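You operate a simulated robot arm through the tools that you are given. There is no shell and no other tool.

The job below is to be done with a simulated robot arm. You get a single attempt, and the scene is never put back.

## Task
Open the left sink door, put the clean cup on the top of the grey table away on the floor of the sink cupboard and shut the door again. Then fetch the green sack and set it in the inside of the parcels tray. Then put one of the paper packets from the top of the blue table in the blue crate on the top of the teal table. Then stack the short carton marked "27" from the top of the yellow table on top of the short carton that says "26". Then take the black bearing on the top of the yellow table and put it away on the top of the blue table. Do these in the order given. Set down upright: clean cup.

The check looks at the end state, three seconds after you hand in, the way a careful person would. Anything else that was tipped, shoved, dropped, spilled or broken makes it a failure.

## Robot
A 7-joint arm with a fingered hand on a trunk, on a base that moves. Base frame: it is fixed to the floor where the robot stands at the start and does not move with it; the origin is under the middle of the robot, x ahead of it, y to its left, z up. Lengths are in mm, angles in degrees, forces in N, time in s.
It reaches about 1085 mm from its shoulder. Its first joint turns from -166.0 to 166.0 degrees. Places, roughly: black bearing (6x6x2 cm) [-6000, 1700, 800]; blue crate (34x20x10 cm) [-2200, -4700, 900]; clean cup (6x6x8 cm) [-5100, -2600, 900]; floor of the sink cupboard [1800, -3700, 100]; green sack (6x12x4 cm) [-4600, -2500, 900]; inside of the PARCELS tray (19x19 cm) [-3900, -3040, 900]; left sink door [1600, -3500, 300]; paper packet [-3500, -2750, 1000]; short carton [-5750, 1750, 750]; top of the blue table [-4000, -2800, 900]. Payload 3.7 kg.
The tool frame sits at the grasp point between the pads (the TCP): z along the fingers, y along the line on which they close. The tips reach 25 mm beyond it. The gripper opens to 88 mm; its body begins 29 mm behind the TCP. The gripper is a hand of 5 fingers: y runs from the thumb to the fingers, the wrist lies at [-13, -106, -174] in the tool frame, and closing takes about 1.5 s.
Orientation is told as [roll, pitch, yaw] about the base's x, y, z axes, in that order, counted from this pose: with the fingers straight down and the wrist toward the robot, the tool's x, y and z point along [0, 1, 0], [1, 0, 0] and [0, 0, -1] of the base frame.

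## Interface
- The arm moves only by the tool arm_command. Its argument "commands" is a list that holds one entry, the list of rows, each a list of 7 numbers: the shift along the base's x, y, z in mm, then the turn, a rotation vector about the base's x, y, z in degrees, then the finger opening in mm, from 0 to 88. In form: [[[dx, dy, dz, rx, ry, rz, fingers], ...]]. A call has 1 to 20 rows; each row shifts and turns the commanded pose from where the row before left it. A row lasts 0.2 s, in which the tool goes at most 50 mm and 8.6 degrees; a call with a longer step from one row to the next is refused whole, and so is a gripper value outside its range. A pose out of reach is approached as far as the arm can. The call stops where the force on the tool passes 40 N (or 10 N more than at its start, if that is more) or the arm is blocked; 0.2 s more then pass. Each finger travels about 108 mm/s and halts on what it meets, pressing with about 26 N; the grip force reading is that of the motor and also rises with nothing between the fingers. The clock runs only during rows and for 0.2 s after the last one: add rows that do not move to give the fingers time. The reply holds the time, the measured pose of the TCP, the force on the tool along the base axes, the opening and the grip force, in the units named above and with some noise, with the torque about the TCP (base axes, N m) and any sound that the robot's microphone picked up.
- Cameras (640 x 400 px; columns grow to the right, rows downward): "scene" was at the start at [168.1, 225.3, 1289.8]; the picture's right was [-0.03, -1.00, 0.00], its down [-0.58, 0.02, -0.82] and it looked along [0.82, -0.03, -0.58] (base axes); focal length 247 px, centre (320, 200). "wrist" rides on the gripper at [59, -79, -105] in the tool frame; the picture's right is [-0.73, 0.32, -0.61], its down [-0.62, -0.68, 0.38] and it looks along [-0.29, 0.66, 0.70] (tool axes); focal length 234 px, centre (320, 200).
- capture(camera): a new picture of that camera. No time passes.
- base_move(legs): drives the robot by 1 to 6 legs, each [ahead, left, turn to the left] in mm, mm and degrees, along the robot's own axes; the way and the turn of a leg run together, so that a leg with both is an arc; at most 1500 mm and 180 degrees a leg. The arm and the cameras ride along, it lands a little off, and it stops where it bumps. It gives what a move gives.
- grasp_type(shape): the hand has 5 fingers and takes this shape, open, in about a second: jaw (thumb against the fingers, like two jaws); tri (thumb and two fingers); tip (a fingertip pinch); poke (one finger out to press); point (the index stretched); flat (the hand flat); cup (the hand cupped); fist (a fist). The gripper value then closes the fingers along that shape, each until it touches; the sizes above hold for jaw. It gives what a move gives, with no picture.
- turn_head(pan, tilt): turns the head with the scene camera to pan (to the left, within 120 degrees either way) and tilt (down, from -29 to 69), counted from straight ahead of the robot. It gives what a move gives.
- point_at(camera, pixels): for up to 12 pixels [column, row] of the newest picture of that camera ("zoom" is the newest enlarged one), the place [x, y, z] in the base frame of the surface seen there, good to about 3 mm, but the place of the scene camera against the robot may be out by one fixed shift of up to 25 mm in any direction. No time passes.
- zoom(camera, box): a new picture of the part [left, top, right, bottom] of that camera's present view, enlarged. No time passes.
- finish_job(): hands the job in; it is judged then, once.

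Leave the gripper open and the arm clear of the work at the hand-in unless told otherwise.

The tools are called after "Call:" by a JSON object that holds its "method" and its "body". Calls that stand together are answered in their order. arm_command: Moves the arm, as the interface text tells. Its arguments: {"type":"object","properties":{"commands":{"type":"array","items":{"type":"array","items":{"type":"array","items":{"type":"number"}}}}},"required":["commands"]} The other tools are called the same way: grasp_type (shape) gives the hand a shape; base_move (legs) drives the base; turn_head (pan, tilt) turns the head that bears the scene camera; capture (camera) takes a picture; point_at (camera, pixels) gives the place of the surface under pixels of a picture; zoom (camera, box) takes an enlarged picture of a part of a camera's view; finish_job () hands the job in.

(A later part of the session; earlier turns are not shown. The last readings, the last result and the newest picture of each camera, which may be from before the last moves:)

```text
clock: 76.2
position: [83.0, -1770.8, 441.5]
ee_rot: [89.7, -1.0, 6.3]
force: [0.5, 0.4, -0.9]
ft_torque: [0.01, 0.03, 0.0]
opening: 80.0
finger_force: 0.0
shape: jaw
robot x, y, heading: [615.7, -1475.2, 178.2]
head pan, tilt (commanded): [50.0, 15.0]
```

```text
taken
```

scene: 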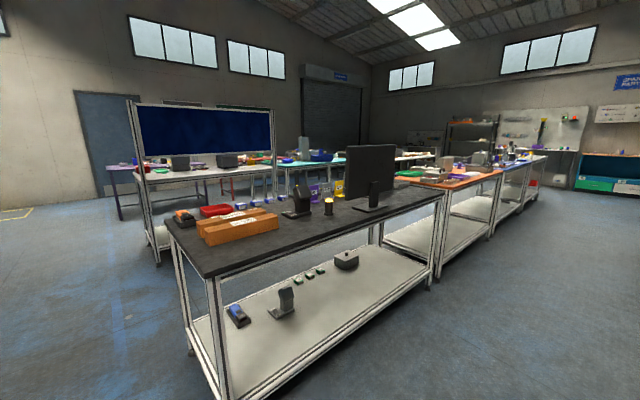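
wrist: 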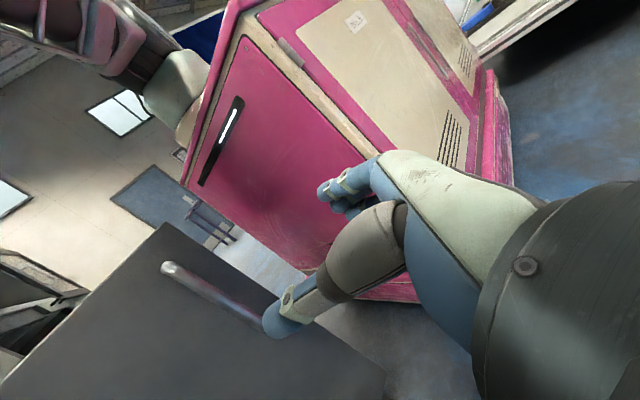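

There's an aisle ahead between the left row (black bench, orange-topped table, ...) and the right row (wooden bench, ...). I look straight ahead again and measure the aisle edges.

Call:
{"method": "turn_head", "body": {"pan": 0, "tilt": 20}}

Call:
{"method": "capture", "body": {"camera": "scene"}}

Call:
{"method": "point_at", "body": {"camera": "scene", "pixels": [[213, 262], [222, 247], [257, 190], [400, 350], [355, 217], [345, 195], [340, 165], [510, 350], [250, 147], [275, 130], [195, 160], [360, 165]]}}

Call:
{"method": "zoom", "body": {"camera": "scene", "box": [160, 100, 360, 230]}}

```text
clock: 77.4
position: [82.7, -1772.6, 441.0]
ee_rot: [89.6, -1.0, 6.3]
force: [0.4, -0.2, -0.2]
ft_torque: [-0.02, 0.01, 0.0]
opening: 80.1
finger_force: 0.1
shape: jaw
robot x, y, heading: [616.9, -1477.0, 178.3]
head pan, tilt (commanded): [0.0, 20.0]
```

```text
taken
```

scene: 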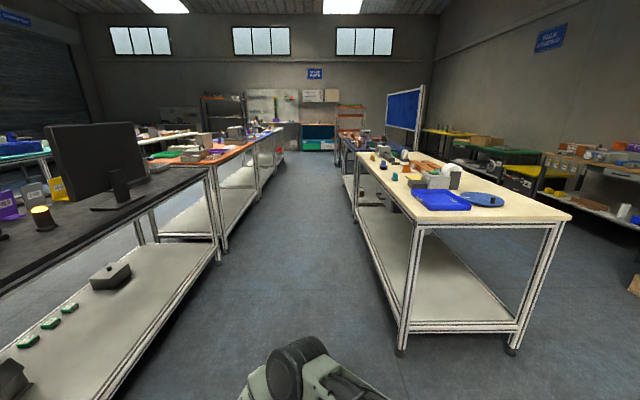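

```text
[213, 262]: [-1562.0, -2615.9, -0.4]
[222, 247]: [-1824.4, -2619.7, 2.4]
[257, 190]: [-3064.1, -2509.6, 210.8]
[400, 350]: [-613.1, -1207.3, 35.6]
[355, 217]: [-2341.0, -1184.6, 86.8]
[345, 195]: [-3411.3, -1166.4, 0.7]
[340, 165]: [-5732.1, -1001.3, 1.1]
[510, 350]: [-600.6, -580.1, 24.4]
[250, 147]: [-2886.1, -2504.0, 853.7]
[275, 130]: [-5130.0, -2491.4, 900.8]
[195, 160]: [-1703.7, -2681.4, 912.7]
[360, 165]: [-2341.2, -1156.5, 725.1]
```

```text
3.08 times, centred on (260, 165) of scene
```

zoom: 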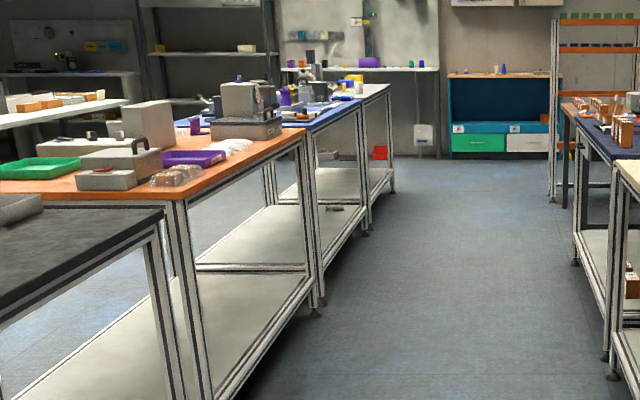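

The aisle runs between y≈-2510 (left row) and y≈-1180 (right row). Before driving in, I bring the arm to a compact raised pose: first turning the hand back 80° while raising it.

Call:
{"method": "arm_command", "body": {"commands": [[[1.5, 33, 35, 0, 0, 8, 88], [1.5, 33, 35, 0, 0, 8, 88], [1.5, 33, 35, 0, 0, 8, 88], [1.5, 33, 35, 0, 0, 8, 88], [1.5, 33, 35, 0, 0, 8, 88], [1.5, 33, 35, 0, 0, 8, 88], [1.5, 33, 35, 0, 0, 8, 88], [1.5, 33, 35, 0, 0, 8, 88], [1.5, 33, 35, 0, 0, 8, 88], [1.5, 33, 35, 0, 0, 8, 88], [0, 0, 0, 0, 0, 0, 88]]]}}

Call:
{"method": "arm_command", "body": {"commands": [[[0, 0, 17.3, 4.48, -4.75, 4.62, 88], [0, 0, 17.3, 4.48, -4.75, 4.62, 88], [0, 0, 17.3, 4.48, -4.75, 4.62, 88], [0, 0, 17.3, 4.48, -4.75, 4.62, 88], [0, 0, 17.3, 4.48, -4.75, 4.62, 88], [0, 0, 17.3, 4.48, -4.75, 4.62, 88], [0, 0, 17.3, 4.48, -4.75, 4.62, 88], [0, 0, 17.3, 4.48, -4.75, 4.62, 88], [0, 0, 17.3, 4.48, -4.75, 4.62, 88], [0, 0, 17.3, 4.48, -4.75, 4.62, 88], [0, 0, 17.3, 4.48, -4.75, 4.62, 88], [0, 0, 17.3, 4.48, -4.75, 4.62, 88], [0, 0, 17.3, 4.48, -4.75, 4.62, 88], [0, 0, 17.3, 4.48, -4.75, 4.62, 88], [0, 0, 17.3, 4.48, -4.75, 4.62, 88], [0, 0, 0, 0, 0, 0, 88]]]}}

Call:
{"method": "capture", "body": {"camera": "scene"}}

```text
clock: 79.8
position: [28.2, -1563.6, 747.9]
ee_rot: [89.6, -1.0, 86.2]
force: [0.3, 0.7, 0.5]
ft_torque: [-0.03, -0.02, 0.0]
opening: 87.7
finger_force: 0.0
shape: jaw
out of reach, approached as far as the arm can: row 8, 9, 10
robot x, y, heading: [619.1, -1480.3, 178.1]
head pan, tilt (commanded): [0.0, 20.0]
```

```text
clock: 83.2
position: [-17.4, -1641.6, 1003.6]
ee_rot: [-0.5, -2.1, 179.3]
force: [-0.6, -0.6, 0.1]
ft_torque: [0.02, -0.02, -0.01]
opening: 87.7
finger_force: 0.0
shape: jaw
out of reach, approached as far as the arm can: row 1, 2, 3, 4, 5, 6
robot x, y, heading: [614.7, -1477.3, 178.4]
head pan, tilt (commanded): [0.0, 20.0]
```

```text
taken
```

scene: 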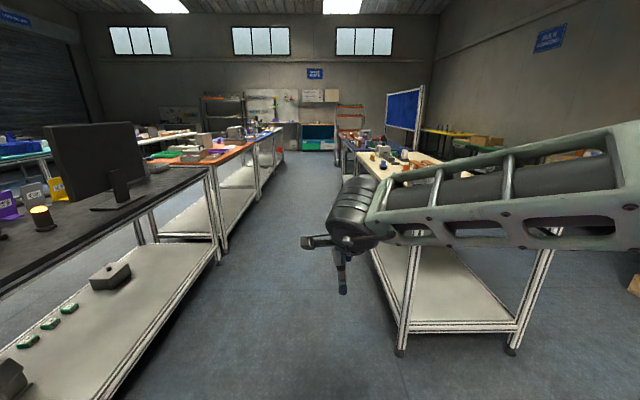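

The hand points down again, at about 630 mm ahead and 180 mm left of the robot centre. I pull it in a bit toward the middle for driving.

Call:
{"method": "arm_command", "body": {"commands": [[[20, 30, 15, 0, 0, 0, 88], [20, 30, 15, 0, 0, 0, 88], [20, 30, 15, 0, 0, 0, 88], [20, 30, 15, 0, 0, 0, 88], [20, 30, 15, 0, 0, 0, 88], [0, 0, 0, 0, 0, 0, 88]]]}}

Call:
{"method": "turn_head", "body": {"pan": -60, "tilt": 40}}

Call:
{"method": "capture", "body": {"camera": "scene"}}

```text
clock: 84.6
position: [82.9, -1491.7, 1075.6]
ee_rot: [-0.4, -1.9, 179.3]
force: [-0.1, -0.5, -0.5]
ft_torque: [0.01, -0.01, -0.01]
opening: 88.0
finger_force: 0.0
shape: jaw
robot x, y, heading: [617.5, -1479.2, 178.1]
head pan, tilt (commanded): [0.0, 20.0]
```

```text
clock: 85.9
position: [81.5, -1494.0, 1076.2]
ee_rot: [-0.4, -2.1, 179.2]
force: [0.0, -0.2, -0.2]
ft_torque: [0.0, -0.02, 0.01]
opening: 87.5
finger_force: 0.1
shape: jaw
robot x, y, heading: [623.4, -1474.7, 178.2]
head pan, tilt (commanded): [-60.0, 40.0]
```

```text
taken
```

scene: 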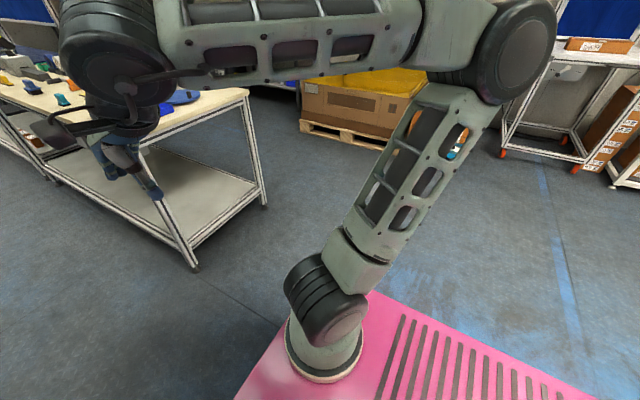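

The elbow sticks out to the robot's right; I measure it at (510,50) and (480,110).

Call:
{"method": "point_at", "body": {"camera": "scene", "pixels": [[510, 50], [540, 60], [500, 90], [430, 50], [325, 300], [120, 40]]}}

```text
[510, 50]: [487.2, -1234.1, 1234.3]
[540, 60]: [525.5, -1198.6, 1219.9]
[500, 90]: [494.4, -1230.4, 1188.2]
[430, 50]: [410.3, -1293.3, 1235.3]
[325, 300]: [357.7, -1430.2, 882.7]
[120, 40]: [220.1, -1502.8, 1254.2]
```

Elbow extends ~330 mm to the right, within reason. I slide left into the aisle line (y≈-1850), straighten the heading, and drive 3 m down the aisle.

Call:
{"method": "base_move", "body": {"legs": [[0, 380, 1.8], [1500, 0, 0], [1500, 0, 0]]}}

Call:
{"method": "turn_head", "body": {"pan": 30, "tilt": 20}}

Call:
{"method": "capture", "body": {"camera": "scene"}}

```text
clock: 102.5
position: [-2960.8, -1912.0, 1076.1]
ee_rot: [-0.5, -2.2, -178.8]
force: [0.0, -0.9, 0.2]
ft_torque: [0.01, 0.03, -0.01]
opening: 87.4
finger_force: 0.0
shape: jaw
robot x, y, heading: [-2426.8, -1878.4, -179.7]
head pan, tilt (commanded): [-60.0, 40.0]
```

```text
clock: 104.2
position: [-2960.0, -1913.3, 1075.4]
ee_rot: [-0.4, -2.1, -178.7]
force: [0.5, -0.6, 0.1]
ft_torque: [0.01, -0.01, -0.01]
opening: 88.0
finger_force: 0.0
shape: jaw
robot x, y, heading: [-2427.8, -1879.0, -179.7]
head pan, tilt (commanded): [30.0, 20.0]
```

```text
taken
```

scene: 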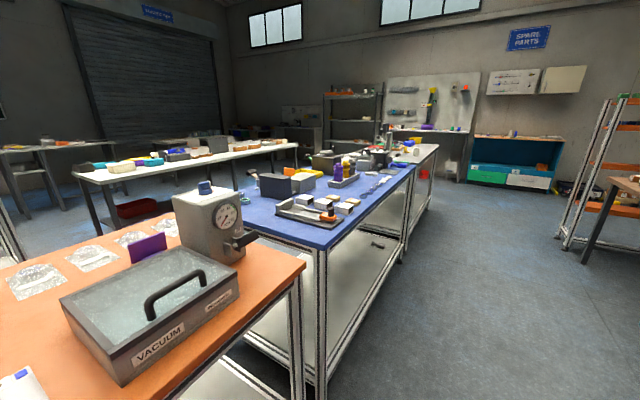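

The blue table follows the orange one, then the grey one. I drive another 1500 and look left.

Call:
{"method": "base_move", "body": {"legs": [[1500, 0, 0], [700, 0, 0]]}}

Call:
{"method": "turn_head", "body": {"pan": 80, "tilt": 25}}

Call:
{"method": "capture", "body": {"camera": "scene"}}

Call:
{"method": "turn_head", "body": {"pan": 30, "tilt": 30}}

Call:
{"method": "capture", "body": {"camera": "scene"}}

```text
clock: 115.0
position: [-5157.7, -1971.0, 1075.3]
ee_rot: [-0.4, -2.0, -176.9]
force: [0.1, 0.4, -0.2]
ft_torque: [0.04, 0.02, 0.02]
opening: 87.8
finger_force: 0.1
shape: jaw
robot x, y, heading: [-4625.4, -1921.1, -177.6]
head pan, tilt (commanded): [30.0, 20.0]
```

```text
clock: 116.2
position: [-5156.9, -1971.1, 1076.1]
ee_rot: [-0.3, -2.1, -176.9]
force: [-0.7, 0.8, -0.6]
ft_torque: [-0.02, 0.01, -0.01]
opening: 88.1
finger_force: 0.0
shape: jaw
robot x, y, heading: [-4624.1, -1919.0, -178.0]
head pan, tilt (commanded): [80.0, 25.0]
```

```text
taken
```

scene: 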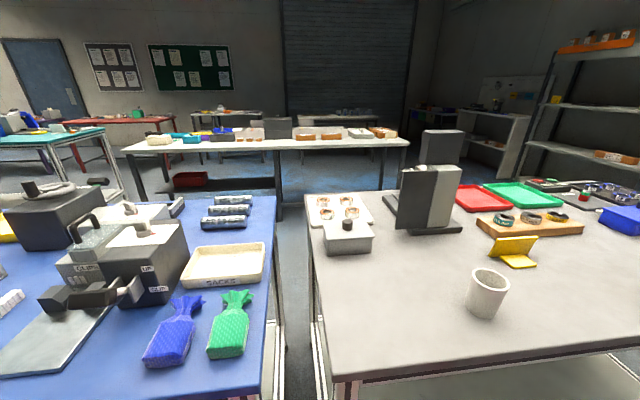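

```text
clock: 117.4
position: [-5157.0, -1971.8, 1076.4]
ee_rot: [-0.4, -2.1, -176.9]
force: [-0.9, 0.5, 0.3]
ft_torque: [-0.02, 0.0, -0.01]
opening: 87.7
finger_force: 0.0
shape: jaw
robot x, y, heading: [-4626.6, -1922.2, -177.8]
head pan, tilt (commanded): [30.0, 30.0]
```

```text
taken
```

scene: 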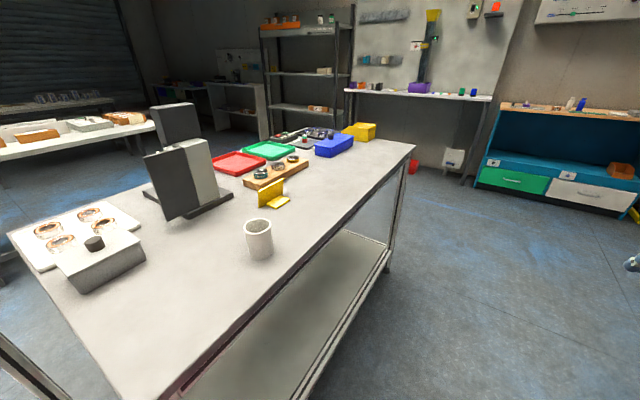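

The white cup stands near the front edge of the grey table at (258,238). On the blue table beside it lie a blue and a green sack and a tray marked SACKS. I zoom and measure the cup.

Call:
{"method": "zoom", "body": {"camera": "scene", "box": [200, 180, 320, 280]}}

Call:
{"method": "point_at", "body": {"camera": "scene", "pixels": [[258, 245], [258, 235], [246, 228], [270, 228], [258, 257], [280, 300], [230, 370], [400, 190], [265, 190], [330, 220]]}}

```text
4.00 times, centred on (260, 230) of scene
```

zoom: 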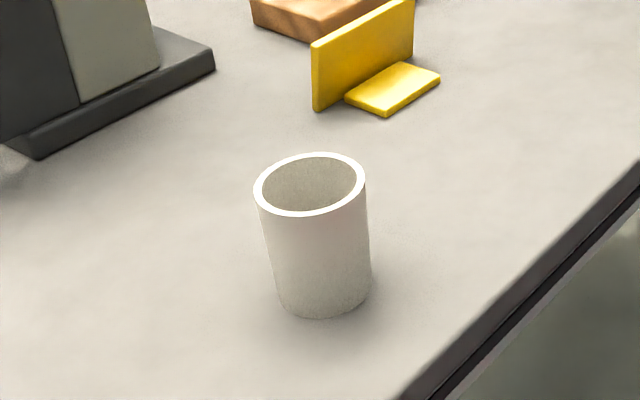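

```text
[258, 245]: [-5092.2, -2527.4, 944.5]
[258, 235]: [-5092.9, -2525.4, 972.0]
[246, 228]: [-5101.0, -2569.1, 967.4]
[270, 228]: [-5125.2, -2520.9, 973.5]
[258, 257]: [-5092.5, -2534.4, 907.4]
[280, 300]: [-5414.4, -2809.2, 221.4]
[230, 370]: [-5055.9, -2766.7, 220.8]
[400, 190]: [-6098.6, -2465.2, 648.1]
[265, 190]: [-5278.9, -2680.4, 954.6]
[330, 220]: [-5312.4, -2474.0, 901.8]
```

The cup's near side is at about (-5092,-2527), table top z≈900. I drive 490 mm further and turn left 88° so the robot faces the grey table.

Call:
{"method": "base_move", "body": {"legs": [[480, 0, 0], [0, 0, 88]]}}

Call:
{"method": "turn_head", "body": {"pan": -5, "tilt": 35}}

Call:
{"method": "capture", "body": {"camera": "scene"}}

Call:
{"method": "capture", "body": {"camera": "wrist"}}

```text
clock: 124.1
position: [-5054.3, -2472.0, 1076.0]
ee_rot: [-0.4, -2.1, -87.0]
force: [0.7, 0.0, 0.1]
ft_torque: [-0.03, -0.02, 0.0]
opening: 87.6
finger_force: 0.1
shape: jaw
robot x, y, heading: [-5106.3, -1941.0, -88.0]
head pan, tilt (commanded): [30.0, 30.0]
```

```text
clock: 125.1
position: [-5054.1, -2471.7, 1076.8]
ee_rot: [-0.3, -2.1, -86.9]
force: [-0.6, 0.1, -0.6]
ft_torque: [-0.01, 0.0, -0.03]
opening: 87.8
finger_force: 0.1
shape: jaw
robot x, y, heading: [-5107.4, -1938.7, -87.7]
head pan, tilt (commanded): [-5.0, 35.0]
```

```text
taken
```

scene: 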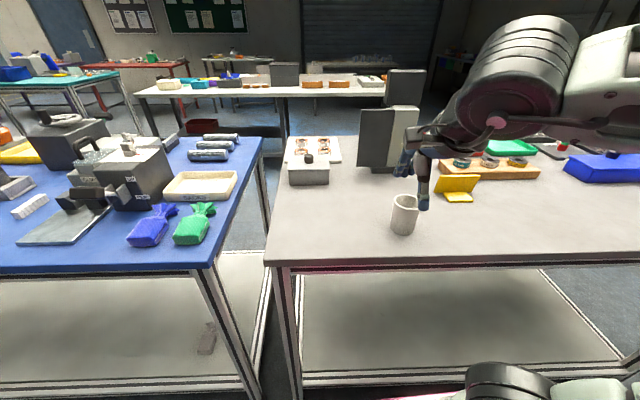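

```text
taken
```

wrist: 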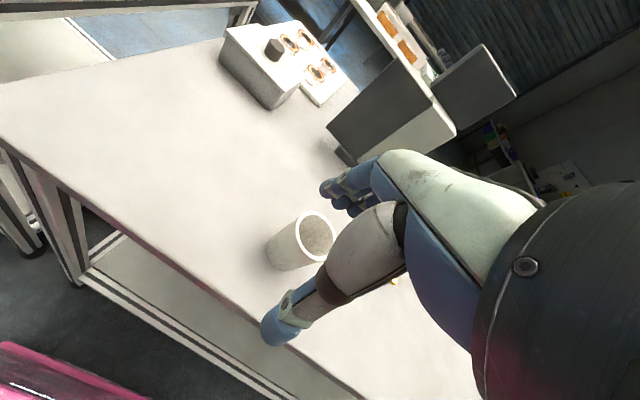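

The cup is visible in the wrist view near (305,243). I zoom on it and measure rim and base with the wrist camera.

Call:
{"method": "zoom", "body": {"camera": "wrist", "box": [240, 190, 360, 290]}}

Call:
{"method": "zoom", "body": {"camera": "scene", "box": [360, 160, 480, 260]}}

```text
4.00 times, centred on (300, 240) of wrist
```

zoom: 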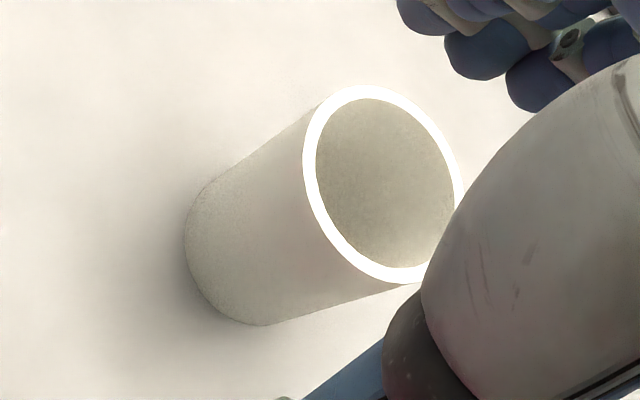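

```text
4.00 times, centred on (420, 210) of scene
```

zoom: 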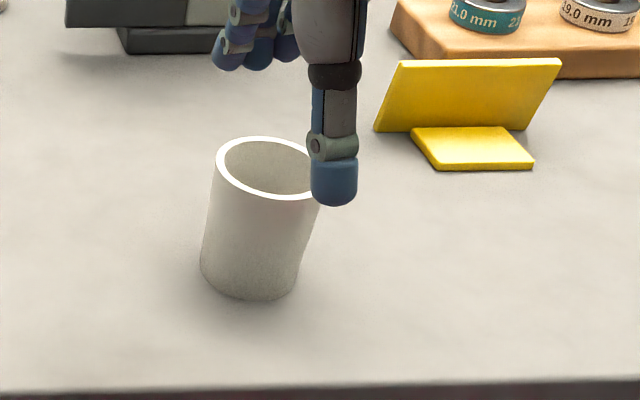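

I measure rim points in the wrist picture: left (297,231), top (311,213), bottom (321,258), and the base edge.

Call:
{"method": "point_at", "body": {"camera": "wrist", "pixels": [[297.3, 231.5], [311.3, 212.8], [321.0, 258.5], [329, 222], [302, 247], [284, 270], [268, 255], [250, 240], [350, 145], [395, 185], [440, 140]]}}

Call:
{"method": "point_at", "body": {"camera": "scene", "pixels": [[395, 205], [404, 195], [416, 200], [404, 210], [404, 225], [400, 235], [456, 185], [390, 130]]}}

```text
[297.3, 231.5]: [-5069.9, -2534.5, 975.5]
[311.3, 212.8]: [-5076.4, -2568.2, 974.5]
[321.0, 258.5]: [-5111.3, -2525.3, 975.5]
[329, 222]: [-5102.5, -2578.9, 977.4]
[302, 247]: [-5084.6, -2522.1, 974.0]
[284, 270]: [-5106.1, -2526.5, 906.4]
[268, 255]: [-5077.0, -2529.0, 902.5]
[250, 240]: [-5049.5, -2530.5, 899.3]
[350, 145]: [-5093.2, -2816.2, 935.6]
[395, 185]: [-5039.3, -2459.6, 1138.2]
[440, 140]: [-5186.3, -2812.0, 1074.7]
```

```text
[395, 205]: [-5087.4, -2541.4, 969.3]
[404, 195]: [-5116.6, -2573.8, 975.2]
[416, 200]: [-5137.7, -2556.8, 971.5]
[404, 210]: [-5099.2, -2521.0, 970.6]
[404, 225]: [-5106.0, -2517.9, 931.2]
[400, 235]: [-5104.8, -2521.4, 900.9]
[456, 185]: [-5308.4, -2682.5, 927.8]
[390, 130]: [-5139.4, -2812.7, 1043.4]
```

The cup's rim centre by wrist camera is (-5098,-2550), rim z≈976, table z≈900. I move above it, fingers down, opening 88.

Call:
{"method": "arm_command", "body": {"commands": [[[-15, -20, 0, 0, 0, 0, 88], [-15, -30, 0, 0, 0, 0, 88], [-14, -29, 0, 0, 0, 0, 88], [0, 0, 0, 0, 0, 0, 88]]]}}

Call:
{"method": "capture", "body": {"camera": "wrist"}}

Call:
{"method": "capture", "body": {"camera": "scene"}}

```text
clock: 126.1
position: [-5099.2, -2551.4, 1074.2]
ee_rot: [-0.4, -2.1, -86.9]
force: [0.1, 1.0, -0.8]
ft_torque: [0.01, 0.01, -0.02]
opening: 87.7
finger_force: 0.0
shape: jaw
robot x, y, heading: [-5102.4, -1939.4, -87.8]
head pan, tilt (commanded): [-5.0, 35.0]
```

```text
taken
```

wrist: 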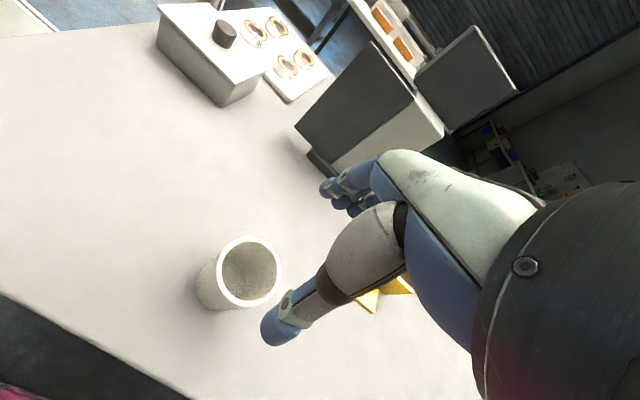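

```text
taken
```

scene: 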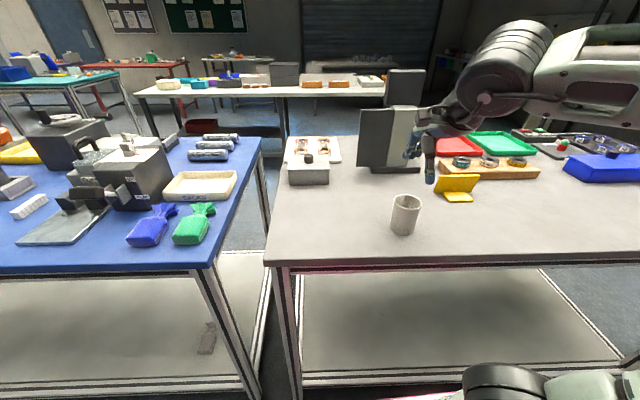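

The cup is now fully visible in the wrist view around (248,272). I re-measure its rim to confirm the centre.

Call:
{"method": "zoom", "body": {"camera": "wrist", "box": [190, 220, 310, 320]}}

```text
4.00 times, centred on (250, 270) of wrist
```

zoom: 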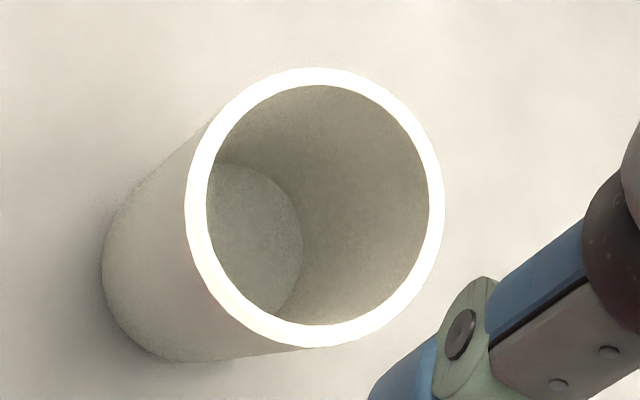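

Call:
{"method": "point_at", "body": {"camera": "zoom", "pixels": [[196, 200], [318, 77], [436, 200], [318, 337], [230, 115], [405, 120], [225, 300], [410, 290], [60, 200]]}}

```text
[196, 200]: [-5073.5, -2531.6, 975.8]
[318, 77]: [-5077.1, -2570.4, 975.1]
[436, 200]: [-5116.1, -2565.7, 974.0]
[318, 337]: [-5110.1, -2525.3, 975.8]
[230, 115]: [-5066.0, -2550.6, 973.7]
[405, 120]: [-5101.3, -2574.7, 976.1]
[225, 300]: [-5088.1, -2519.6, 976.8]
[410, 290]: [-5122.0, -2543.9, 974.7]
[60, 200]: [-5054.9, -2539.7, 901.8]
```

The cup's centre is (-5094,-2548). I shift +5/+3.5 mm and descend 120 mm to z≈954, watching forces.

Call:
{"method": "arm_command", "body": {"commands": [[[5, 3.5, -10, 0, 0, 0, 88], [0, 0, -25, 0, 0, 0, 88], [0, 0, -25, 0, 0, 0, 88], [0, 0, -25, 0, 0, 0, 88], [0, 0, -20, 0, 0, 0, 88], [0, 0, -15, 0, 0, 0, 88], [0, 0, 0, 0, 0, 0, 88]]]}}

Call:
{"method": "capture", "body": {"camera": "wrist"}}

Call:
{"method": "zoom", "body": {"camera": "scene", "box": [360, 140, 480, 260]}}

```text
clock: 127.7
position: [-5094.0, -2548.0, 954.8]
ee_rot: [-0.5, -2.2, -86.9]
force: [-1.3, 0.7, -0.2]
ft_torque: [0.0, 0.01, 0.0]
opening: 87.9
finger_force: 0.0
shape: jaw
robot x, y, heading: [-5107.2, -1940.3, -87.8]
head pan, tilt (commanded): [-5.0, 35.0]
```

```text
taken
```

wrist: 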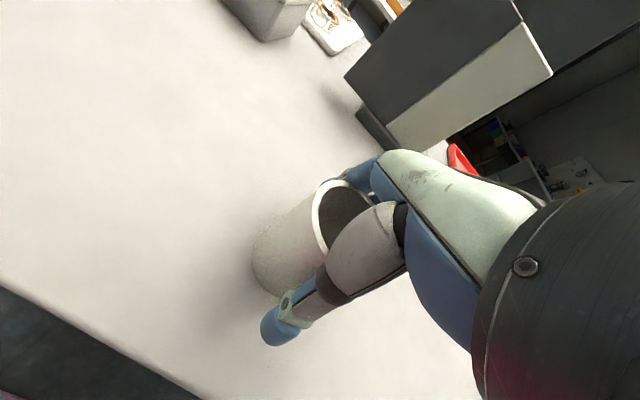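

```text
3.33 times, centred on (420, 200) of scene
```

zoom: 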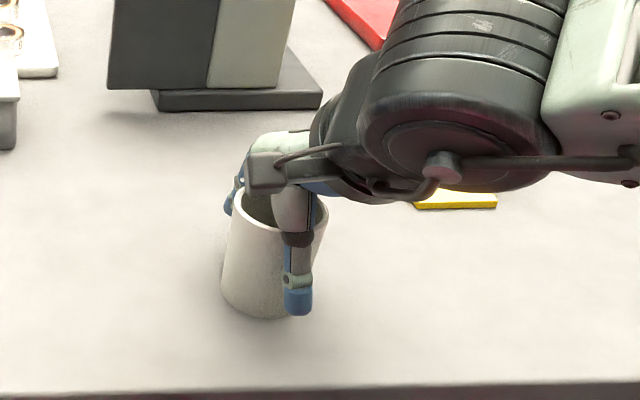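

The thumb is on the near side and fingers on the far side of the cup. I close the hand gently in steps until it meets the cup.

Call:
{"method": "arm_command", "body": {"commands": [[[0, 0, 0, 0, 0, 0, 75], [0, 0, 0, 0, 0, 0, 65], [0, 0, 0, 0, 0, 0, 58], [0, 0, 0, 0, 0, 0, 52], [0, 0, 0, 0, 0, 0, 46], [0, 0, 0, 0, 0, 0, 40], [0, 0, 0, 0, 0, 0, 40], [0, 0, 0, 0, 0, 0, 40], [0, 0, 0, 0, 0, 0, 40]]]}}

Call:
{"method": "capture", "body": {"camera": "wrist"}}

Call:
{"method": "zoom", "body": {"camera": "scene", "box": [360, 140, 480, 260]}}

```text
clock: 129.7
position: [-5093.4, -2546.8, 955.8]
ee_rot: [-0.4, -2.1, -86.9]
force: [0.2, -0.1, 0.5]
ft_torque: [0.01, -0.03, 0.0]
opening: 44.7
finger_force: 25.9
shape: jaw
robot x, y, heading: [-5105.4, -1939.4, -87.9]
head pan, tilt (commanded): [-5.0, 35.0]
```

```text
taken
```

wrist: 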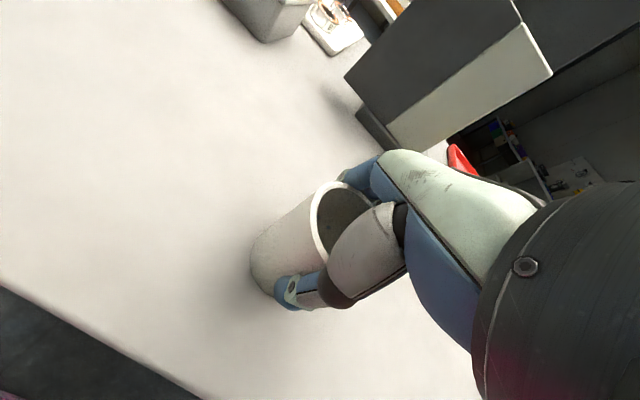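

```text
3.33 times, centred on (420, 200) of scene
```

zoom: 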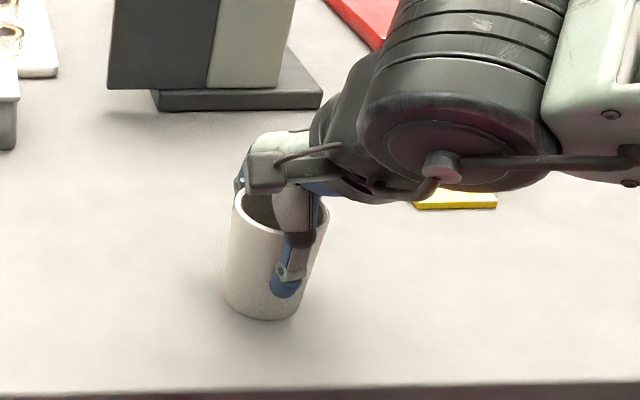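

The grip holds at 44.7 mm with 26 N. I lift straight up.

Call:
{"method": "arm_command", "body": {"commands": [[[0, 0, 5, 0, 0, 0, 36], [0, 0, 15, 0, 0, 0, 36], [0, 0, 30, 0, 0, 0, 36], [0, 0, 40, 0, 0, 0, 36], [0, 0, 40, 0, 0, 0, 36], [0, 0, 0, 0, 0, 0, 36]]]}}

Call:
{"method": "capture", "body": {"camera": "wrist"}}

Call:
{"method": "capture", "body": {"camera": "scene"}}

```text
clock: 131.1
position: [-5092.9, -2545.2, 1086.2]
ee_rot: [-0.4, -2.1, -86.8]
force: [0.1, -0.1, -1.2]
ft_torque: [0.02, -0.01, 0.02]
opening: 44.5
finger_force: 25.8
shape: jaw
robot x, y, heading: [-5102.7, -1940.8, -87.9]
head pan, tilt (commanded): [-5.0, 35.0]
```

```text
taken
```

wrist: 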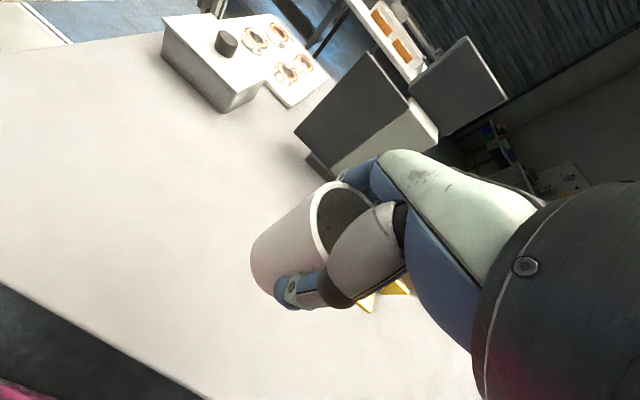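

```text
taken
```

scene: 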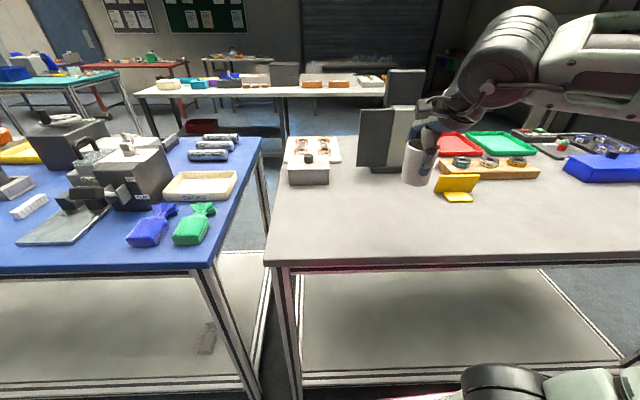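

The cup is held upright and lifted. I pull the arm back over the robot, then turn left 88° to face +x along the aisle.

Call:
{"method": "arm_command", "body": {"commands": [[[0, 30, 0, 0, 0, 0, 36], [0, 30, 0, 0, 0, 0, 36], [0, 25, 0, 0, 0, 0, 36], [0, 0, 0, 0, 0, 0, 36]]]}}

Call:
{"method": "base_move", "body": {"legs": [[0, 0, 88]]}}

Call:
{"method": "turn_head", "body": {"pan": 0, "tilt": 20}}

Call:
{"method": "capture", "body": {"camera": "scene"}}

```text
clock: 132.1
position: [-5093.0, -2463.5, 1085.3]
ee_rot: [-0.4, -2.1, -86.9]
force: [-0.3, -0.1, -0.9]
ft_torque: [0.0, 0.01, 0.06]
opening: 44.7
finger_force: 25.8
shape: jaw
robot x, y, heading: [-5104.2, -1937.7, -87.9]
head pan, tilt (commanded): [-5.0, 35.0]
```

```text
clock: 136.1
position: [-4581.8, -1969.0, 1085.3]
ee_rot: [-0.4, -2.0, -1.4]
force: [-0.2, 0.9, -0.9]
ft_torque: [0.02, -0.01, 0.01]
opening: 44.4
finger_force: 26.2
shape: jaw
robot x, y, heading: [-5104.2, -1939.6, -2.2]
head pan, tilt (commanded): [-5.0, 35.0]
```

```text
clock: 136.9
position: [-4580.9, -1969.4, 1085.4]
ee_rot: [-0.4, -2.1, -1.4]
force: [0.1, 0.1, -0.4]
ft_torque: [-0.01, 0.0, 0.01]
opening: 44.1
finger_force: 26.2
shape: jaw
robot x, y, heading: [-5102.0, -1940.0, -2.5]
head pan, tilt (commanded): [0.0, 20.0]
```

```text
taken
```

scene: 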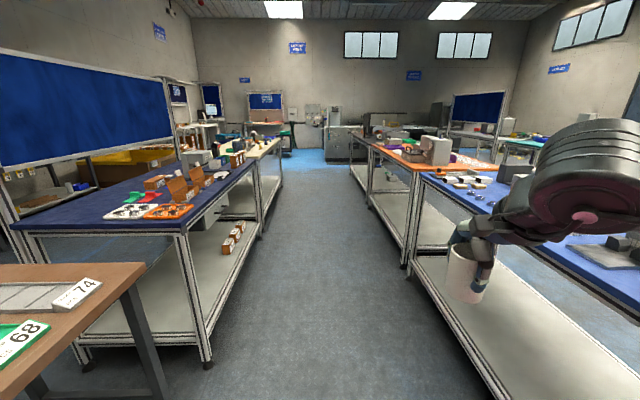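

The cup is held, the aisle is ahead. I centre and straighten the robot and drive 4500 mm down the aisle.

Call:
{"method": "base_move", "body": {"legs": [[0, 80, 2.3], [1500, 0, 0], [1500, 0, 0]]}}

Call:
{"method": "capture", "body": {"camera": "scene"}}

```text
clock: 152.0
position: [-1578.7, -1984.3, 1084.3]
ee_rot: [-0.4, -2.1, -2.0]
force: [-0.7, -0.6, -1.0]
ft_torque: [-0.01, 0.01, -0.02]
opening: 44.0
finger_force: 25.3
shape: jaw
robot x, y, heading: [-2100.6, -1945.2, -3.3]
head pan, tilt (commanded): [0.0, 20.0]
```

```text
taken
```

scene: 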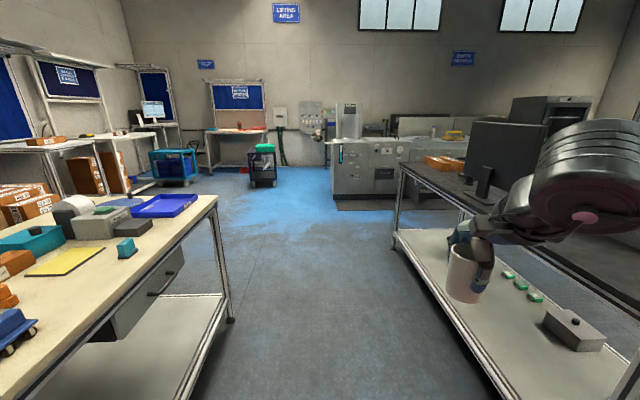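

At (-2100,-1945), heading -3.3°. I straighten, shift left 100, and drive on 2700 mm to just before the counter.

Call:
{"method": "base_move", "body": {"legs": [[0, 100, 3.3], [1500, 0, 0], [1230, 0, 0]]}}

Call:
{"method": "turn_head", "body": {"pan": -30, "tilt": 30}}

Call:
{"method": "capture", "body": {"camera": "scene"}}

```text
clock: 166.0
position: [1153.0, -1841.8, 1085.1]
ee_rot: [-0.4, -2.1, 1.1]
force: [-0.2, -0.3, -0.6]
ft_torque: [0.01, 0.02, 0.0]
opening: 44.4
finger_force: 26.5
shape: jaw
robot x, y, heading: [628.1, -1834.8, 0.2]
head pan, tilt (commanded): [0.0, 20.0]
```

```text
clock: 166.9
position: [1152.6, -1840.7, 1084.6]
ee_rot: [-0.4, -2.1, 1.1]
force: [-0.3, -0.1, -0.2]
ft_torque: [-0.01, 0.0, -0.01]
opening: 44.0
finger_force: 25.5
shape: jaw
robot x, y, heading: [625.0, -1833.6, 0.0]
head pan, tilt (commanded): [-30.0, 30.0]
```

```text
taken
```

scene: 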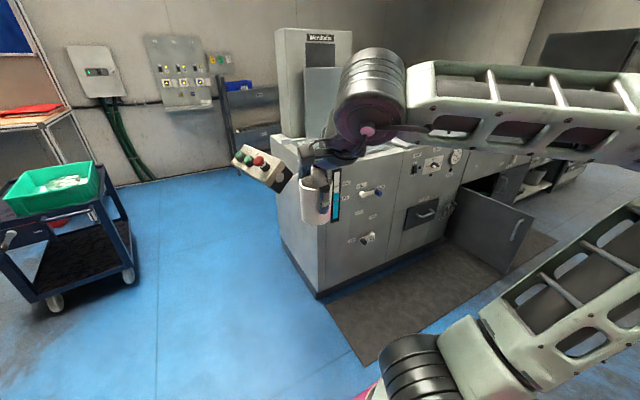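

Robot at (625,-1834), heading 0°. The open door occupies x≈1190–1620 at y≈-3240. I go a bit forward (bench end behind), slide right 1500, then look.

Call:
{"method": "base_move", "body": {"legs": [[50, 0, 0], [0, -1400, 0]]}}

Call:
{"method": "turn_head", "body": {"pan": 0, "tilt": 45}}

Call:
{"method": "capture", "body": {"camera": "scene"}}

```text
clock: 174.2
position: [1220.9, -3188.4, 1085.2]
ee_rot: [-0.4, -2.1, 2.4]
force: [0.4, 0.3, -0.1]
ft_torque: [-0.01, 0.04, -0.02]
opening: 43.9
finger_force: 27.1
shape: jaw
robot x, y, heading: [693.9, -3195.3, 1.4]
head pan, tilt (commanded): [-30.0, 30.0]
```

```text
clock: 175.2
position: [1221.2, -3188.0, 1083.8]
ee_rot: [-0.3, -2.1, 2.4]
force: [-0.7, -0.5, -0.4]
ft_torque: [0.01, 0.01, -0.03]
opening: 44.4
finger_force: 25.8
shape: jaw
robot x, y, heading: [695.2, -3191.9, 1.4]
head pan, tilt (commanded): [0.0, 45.0]
```

```text
taken
```

scene: 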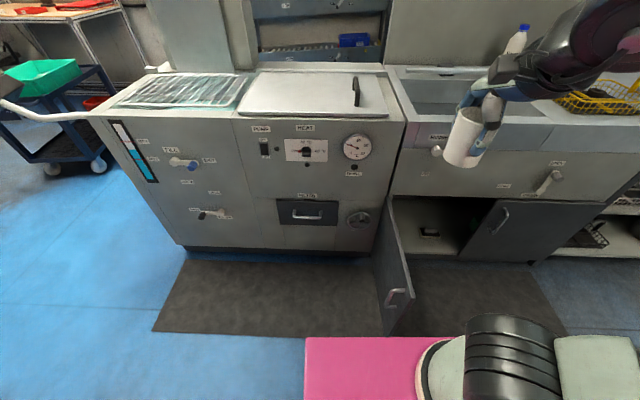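

I see the opened door at (395,270) and the cupboard inside with a small dark object on its floor near (430,232). I measure interior floor, door edges and that object.

Call:
{"method": "point_at", "body": {"camera": "scene", "pixels": [[450, 245], [430, 232], [415, 215], [460, 225], [430, 248], [400, 240], [410, 300], [388, 330], [385, 205], [495, 205], [440, 200], [470, 240]]}}

Call:
{"method": "zoom", "body": {"camera": "scene", "box": [370, 180, 530, 280]}}

```text
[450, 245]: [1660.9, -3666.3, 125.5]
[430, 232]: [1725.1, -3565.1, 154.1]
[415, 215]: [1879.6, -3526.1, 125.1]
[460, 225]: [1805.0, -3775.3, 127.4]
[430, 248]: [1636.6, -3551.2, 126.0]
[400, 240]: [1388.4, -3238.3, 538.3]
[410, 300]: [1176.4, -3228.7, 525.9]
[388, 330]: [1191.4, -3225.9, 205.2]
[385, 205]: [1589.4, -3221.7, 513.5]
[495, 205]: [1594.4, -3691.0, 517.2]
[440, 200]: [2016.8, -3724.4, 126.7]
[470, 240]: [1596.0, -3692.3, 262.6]
```

```text
4.00 times, centred on (450, 230) of scene
```

zoom: 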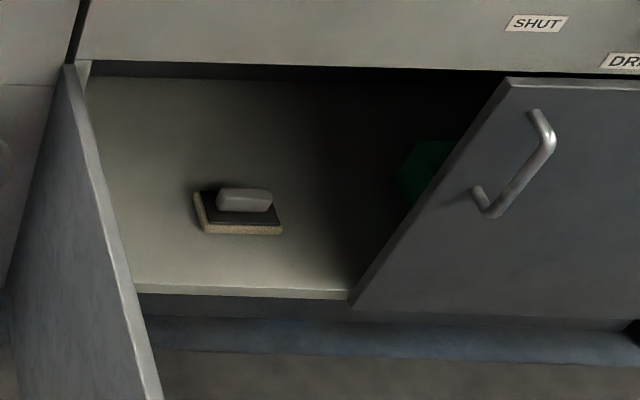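

The cupboard floor is at z≈126 with a scrub brush on it. I measure free floor spots around the brush in the zoom.

Call:
{"method": "point_at", "body": {"camera": "zoom", "pixels": [[150, 240], [160, 180], [300, 180], [320, 250], [193, 190], [205, 235], [283, 235], [275, 195], [135, 285], [120, 120], [90, 64], [500, 90]]}}

```text
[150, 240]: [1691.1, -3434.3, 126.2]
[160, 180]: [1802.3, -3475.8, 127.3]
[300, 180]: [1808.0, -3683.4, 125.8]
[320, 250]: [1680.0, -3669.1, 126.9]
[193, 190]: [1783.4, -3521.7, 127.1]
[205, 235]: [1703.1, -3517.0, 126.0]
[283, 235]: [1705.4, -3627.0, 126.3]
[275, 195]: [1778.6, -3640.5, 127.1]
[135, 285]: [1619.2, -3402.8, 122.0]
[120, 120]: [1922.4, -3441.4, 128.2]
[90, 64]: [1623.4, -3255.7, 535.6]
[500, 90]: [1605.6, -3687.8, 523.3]
```

The free spot left of the brush is around (1740,-3410), floor z≈127. I check the cart's front-left corner, visible at (307,341), to keep it off the door.

Call:
{"method": "point_at", "body": {"camera": "scene", "pixels": [[308, 342], [308, 390], [380, 342]]}}

```text
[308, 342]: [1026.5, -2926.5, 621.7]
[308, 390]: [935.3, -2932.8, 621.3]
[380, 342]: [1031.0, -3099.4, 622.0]
```

Cart half-width is ~265, half-length ~350. I slide right 400 mm (cart then right of the door) and forward 170 mm.

Call:
{"method": "base_move", "body": {"legs": [[0, -400, -1.4], [190, 0, 0]]}}

Call:
{"method": "turn_head", "body": {"pan": 10, "tilt": 50}}

Call:
{"method": "capture", "body": {"camera": "scene"}}

```text
clock: 178.8
position: [1392.1, -3606.6, 1085.2]
ee_rot: [-0.4, -2.1, 0.5]
force: [-1.1, 0.8, 0.2]
ft_torque: [-0.03, -0.07, 0.01]
opening: 44.1
finger_force: 25.9
shape: jaw
robot x, y, heading: [873.3, -3592.0, -0.4]
head pan, tilt (commanded): [0.0, 45.0]
```

```text
clock: 179.6
position: [1393.7, -3608.6, 1084.7]
ee_rot: [-0.4, -2.1, 0.3]
force: [-0.3, -0.7, -1.5]
ft_torque: [-0.02, 0.0, 0.02]
opening: 44.3
finger_force: 25.8
shape: jaw
robot x, y, heading: [874.3, -3598.5, -0.4]
head pan, tilt (commanded): [10.0, 50.0]
```

```text
taken
```

scene: 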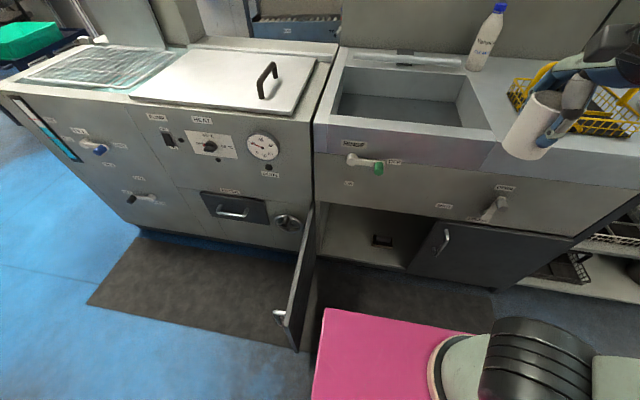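

The cart sits clear right of the door. I lower the held cup in front of the opening along a diagonal to about (1470,-3430,600).

Call:
{"method": "arm_command", "body": {"commands": [[[6.4, 14.8, -40.4, 0, 0, 0, 36], [6.4, 14.8, -40.4, 0, 0, 0, 36], [6.4, 14.8, -40.4, 0, 0, 0, 36], [6.4, 14.8, -40.4, 0, 0, 0, 36], [6.4, 14.8, -40.4, 0, 0, 0, 36], [6.4, 14.8, -40.4, 0, 0, 0, 36], [6.4, 14.8, -40.4, 0, 0, 0, 36], [6.4, 14.8, -40.4, 0, 0, 0, 36], [6.4, 14.8, -40.4, 0, 0, 0, 36], [6.4, 14.8, -40.4, 0, 0, 0, 36], [6.4, 14.8, -40.4, 0, 0, 0, 36], [6.4, 14.8, -40.4, 0, 0, 0, 36], [0, 0, 0, 0, 0, 0, 36]]]}}

Call:
{"method": "capture", "body": {"camera": "scene"}}

Call:
{"method": "capture", "body": {"camera": "wrist"}}

```text
clock: 182.4
position: [1507.0, -3401.3, 632.6]
ee_rot: [-0.4, -2.2, 0.4]
force: [0.7, -0.5, -0.3]
ft_torque: [0.06, -0.03, 0.01]
opening: 43.9
finger_force: 26.2
shape: jaw
out of reach, approached as far as the arm can: row 5, 6, 7, 8, 9
robot x, y, heading: [868.5, -3595.0, -0.6]
head pan, tilt (commanded): [10.0, 50.0]
```

```text
taken
```

scene: 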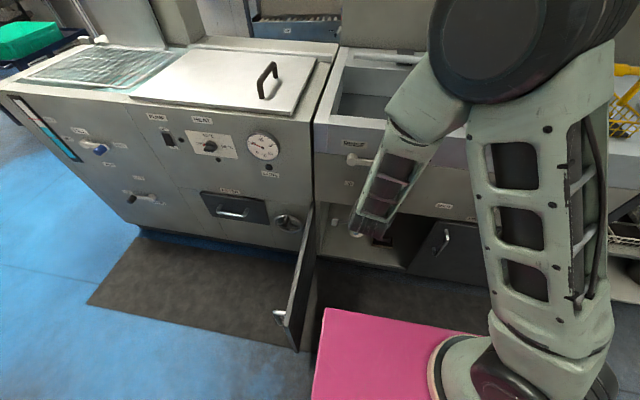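

```text
taken
```

wrist: 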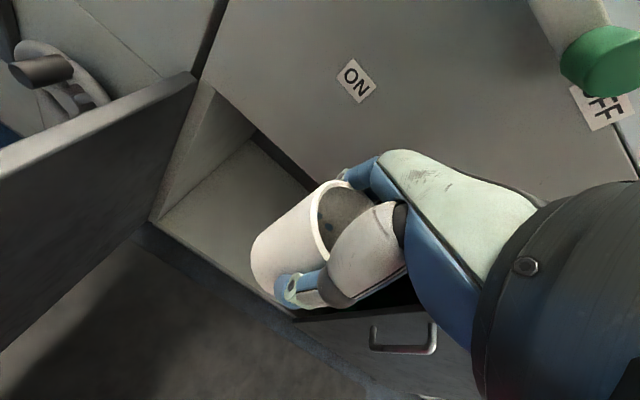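

The arm switched to an elbow-up posture, with the cup still held at (1507,-3401,633). I continue straight down in front of the opening to z≈300.

Call:
{"method": "arm_command", "body": {"commands": [[[0, -1, -41, 0, 0, 0, 36], [0, -1, -41, 0, 0, 0, 36], [0, -1, -41, 0, 0, 0, 36], [0, -1, -41, 0, 0, 0, 36], [0, -1, -41, 0, 0, 0, 36], [0, -1, -41, 0, 0, 0, 36], [0, -1, -41, 0, 0, 0, 36], [0, -1, -41, 0, 0, 0, 36], [0, 0, 0, 0, 0, 0, 36]]]}}

Call:
{"method": "capture", "body": {"camera": "scene"}}

Call:
{"method": "capture", "body": {"camera": "wrist"}}

```text
clock: 184.4
position: [1506.8, -3414.0, 305.6]
ee_rot: [-0.4, -2.1, 0.5]
force: [0.8, -0.2, -0.6]
ft_torque: [0.02, 0.02, 0.05]
opening: 43.5
finger_force: 25.9
shape: jaw
robot x, y, heading: [871.6, -3595.7, -0.7]
head pan, tilt (commanded): [10.0, 50.0]
```

```text
taken
```

scene: 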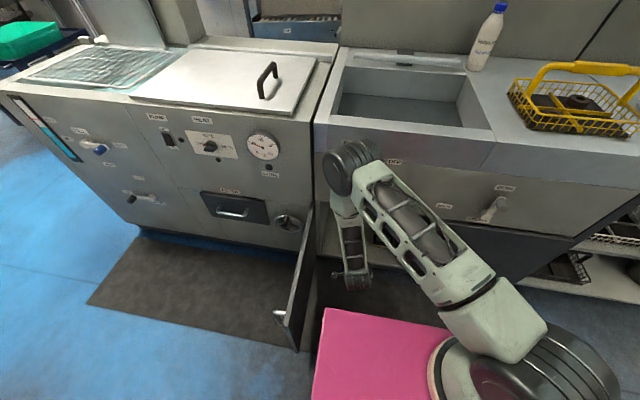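

```text
taken
```

wrist: 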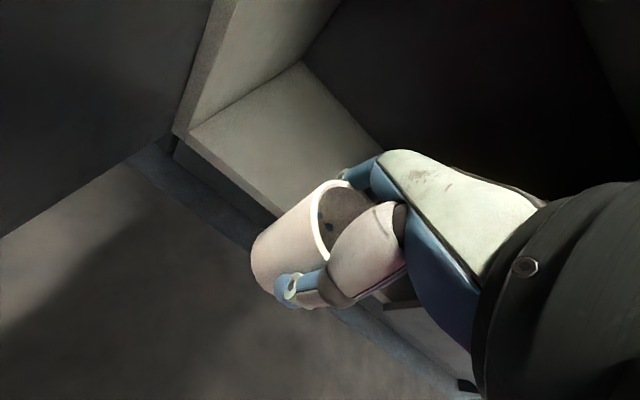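

I check where the elbow (345,165) is now, since it must not meet the counter front (x≈1617) as the cup goes in.

Call:
{"method": "point_at", "body": {"camera": "scene", "pixels": [[340, 170], [365, 150], [345, 200], [352, 250], [355, 280], [500, 320], [450, 285], [575, 360]]}}

```text
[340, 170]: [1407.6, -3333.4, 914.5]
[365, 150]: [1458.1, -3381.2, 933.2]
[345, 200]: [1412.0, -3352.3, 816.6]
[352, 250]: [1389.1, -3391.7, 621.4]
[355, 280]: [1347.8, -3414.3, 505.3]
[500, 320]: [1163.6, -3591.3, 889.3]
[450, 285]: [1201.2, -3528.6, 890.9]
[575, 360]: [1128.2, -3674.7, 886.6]
```

The elbow is at about (1455,-3380,900). To keep the forearm clear of the counter edge I back the base 60 mm, which lets the arm enter at a flatter angle.

Call:
{"method": "base_move", "body": {"legs": [[-60, 0, 0]]}}

Call:
{"method": "arm_command", "body": {"commands": [[[10, 0, -30, 0, 0, 0, 36], [10, 0, -30, 0, 0, 0, 36], [10, 0, -28, 0, 0, 0, 36], [30, 0, 0, 0, 0, 0, 36], [30, 0, 0, 0, 0, 0, 36], [30, 0, 0, 0, 0, 0, 36], [0, 0, 0, 0, 0, 0, 36]]]}}

Call:
{"method": "capture", "body": {"camera": "scene"}}

Call:
{"method": "capture", "body": {"camera": "wrist"}}

```text
clock: 185.3
position: [1444.4, -3412.4, 306.0]
ee_rot: [-0.4, -2.1, 0.4]
force: [0.2, -0.8, -0.8]
ft_torque: [0.0, 0.01, 0.01]
opening: 43.8
finger_force: 25.8
shape: jaw
robot x, y, heading: [806.6, -3591.2, -0.8]
head pan, tilt (commanded): [10.0, 50.0]
```

```text
clock: 186.9
position: [1566.9, -3412.6, 217.5]
ee_rot: [-0.4, -2.1, 0.4]
force: [-0.2, 0.0, -0.2]
ft_torque: [0.01, -0.01, -0.01]
opening: 43.5
finger_force: 26.2
shape: jaw
robot x, y, heading: [809.2, -3596.1, -0.7]
head pan, tilt (commanded): [10.0, 50.0]
```

```text
taken
```

scene: 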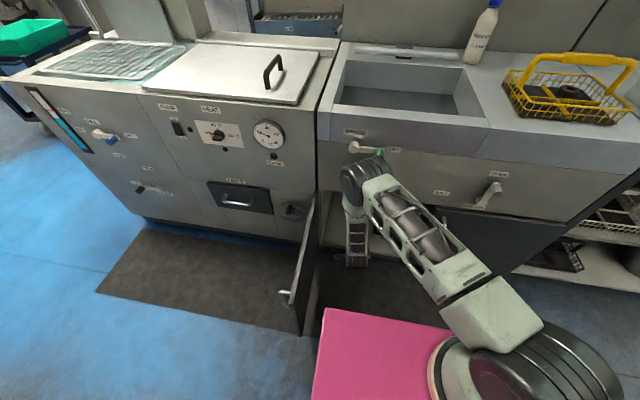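

```text
taken
```

wrist: 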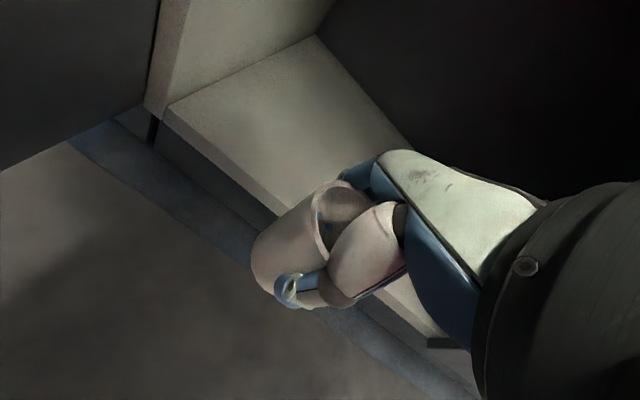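

I measure the cupboard floor with the wrist camera at (240,130), (300,150), and its front edge (220,165), plus cup bottom edge.

Call:
{"method": "point_at", "body": {"camera": "wrist", "pixels": [[240, 130], [300, 150], [230, 165], [250, 205], [168, 110], [258, 265], [290, 215], [330, 120]]}}

Call:
{"method": "point_at", "body": {"camera": "scene", "pixels": [[360, 180], [382, 162], [345, 180], [358, 250], [362, 265], [350, 215]]}}

```text
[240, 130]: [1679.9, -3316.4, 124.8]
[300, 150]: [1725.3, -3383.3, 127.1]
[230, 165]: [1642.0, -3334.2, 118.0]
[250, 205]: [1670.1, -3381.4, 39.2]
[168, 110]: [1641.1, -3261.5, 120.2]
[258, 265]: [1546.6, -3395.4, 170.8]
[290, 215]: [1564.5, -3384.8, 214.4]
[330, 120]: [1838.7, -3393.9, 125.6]
```

```text
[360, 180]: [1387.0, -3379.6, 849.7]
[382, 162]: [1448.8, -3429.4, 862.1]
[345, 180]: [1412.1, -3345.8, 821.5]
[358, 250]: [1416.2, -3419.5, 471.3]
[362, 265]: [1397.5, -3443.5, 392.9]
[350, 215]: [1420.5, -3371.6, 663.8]
```

Floor z≈126, front lip x≈1642; the cup bottom is ~163. I advance 150 mm into the cupboard.

Call:
{"method": "arm_command", "body": {"commands": [[[25, 0, 0, 0, 0, 0, 36], [25, 0, 0, 0, 0, 0, 36], [25, 0, 0, 0, 0, 0, 36], [25, 0, 0, 0, 0, 0, 36], [25, 0, 0, 0, 0, 0, 36], [25, 0, 0, 0, 0, 0, 36], [0, 0, 0, 0, 0, 0, 36]]]}}

Call:
{"method": "capture", "body": {"camera": "wrist"}}

Call:
{"method": "capture", "body": {"camera": "scene"}}

```text
clock: 188.5
position: [1716.4, -3411.9, 219.1]
ee_rot: [-0.4, -2.1, 0.4]
force: [-0.2, -0.2, -0.9]
ft_torque: [0.01, -0.03, 0.01]
opening: 43.7
finger_force: 26.0
shape: jaw
robot x, y, heading: [811.6, -3596.1, -0.8]
head pan, tilt (commanded): [10.0, 50.0]
```

```text
taken
```

wrist: 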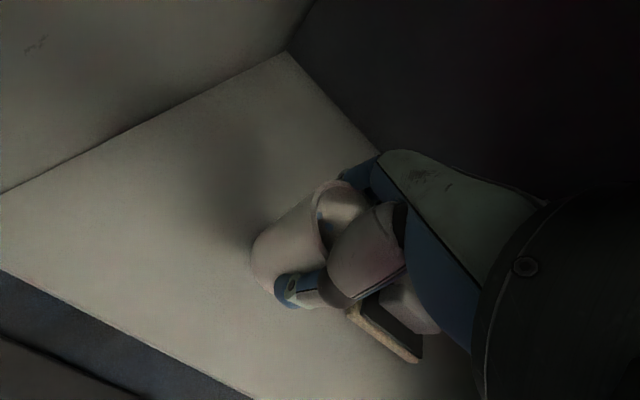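

```text
taken
```

scene: 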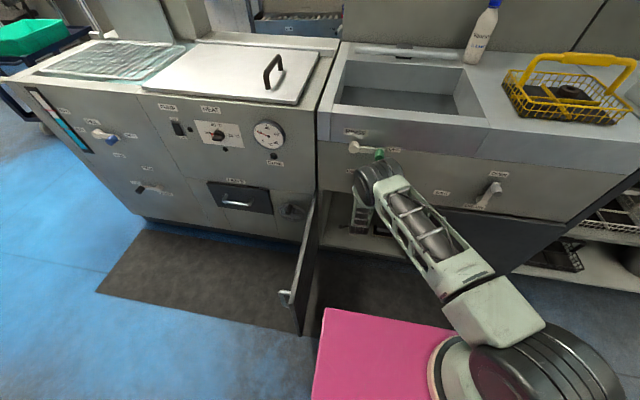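

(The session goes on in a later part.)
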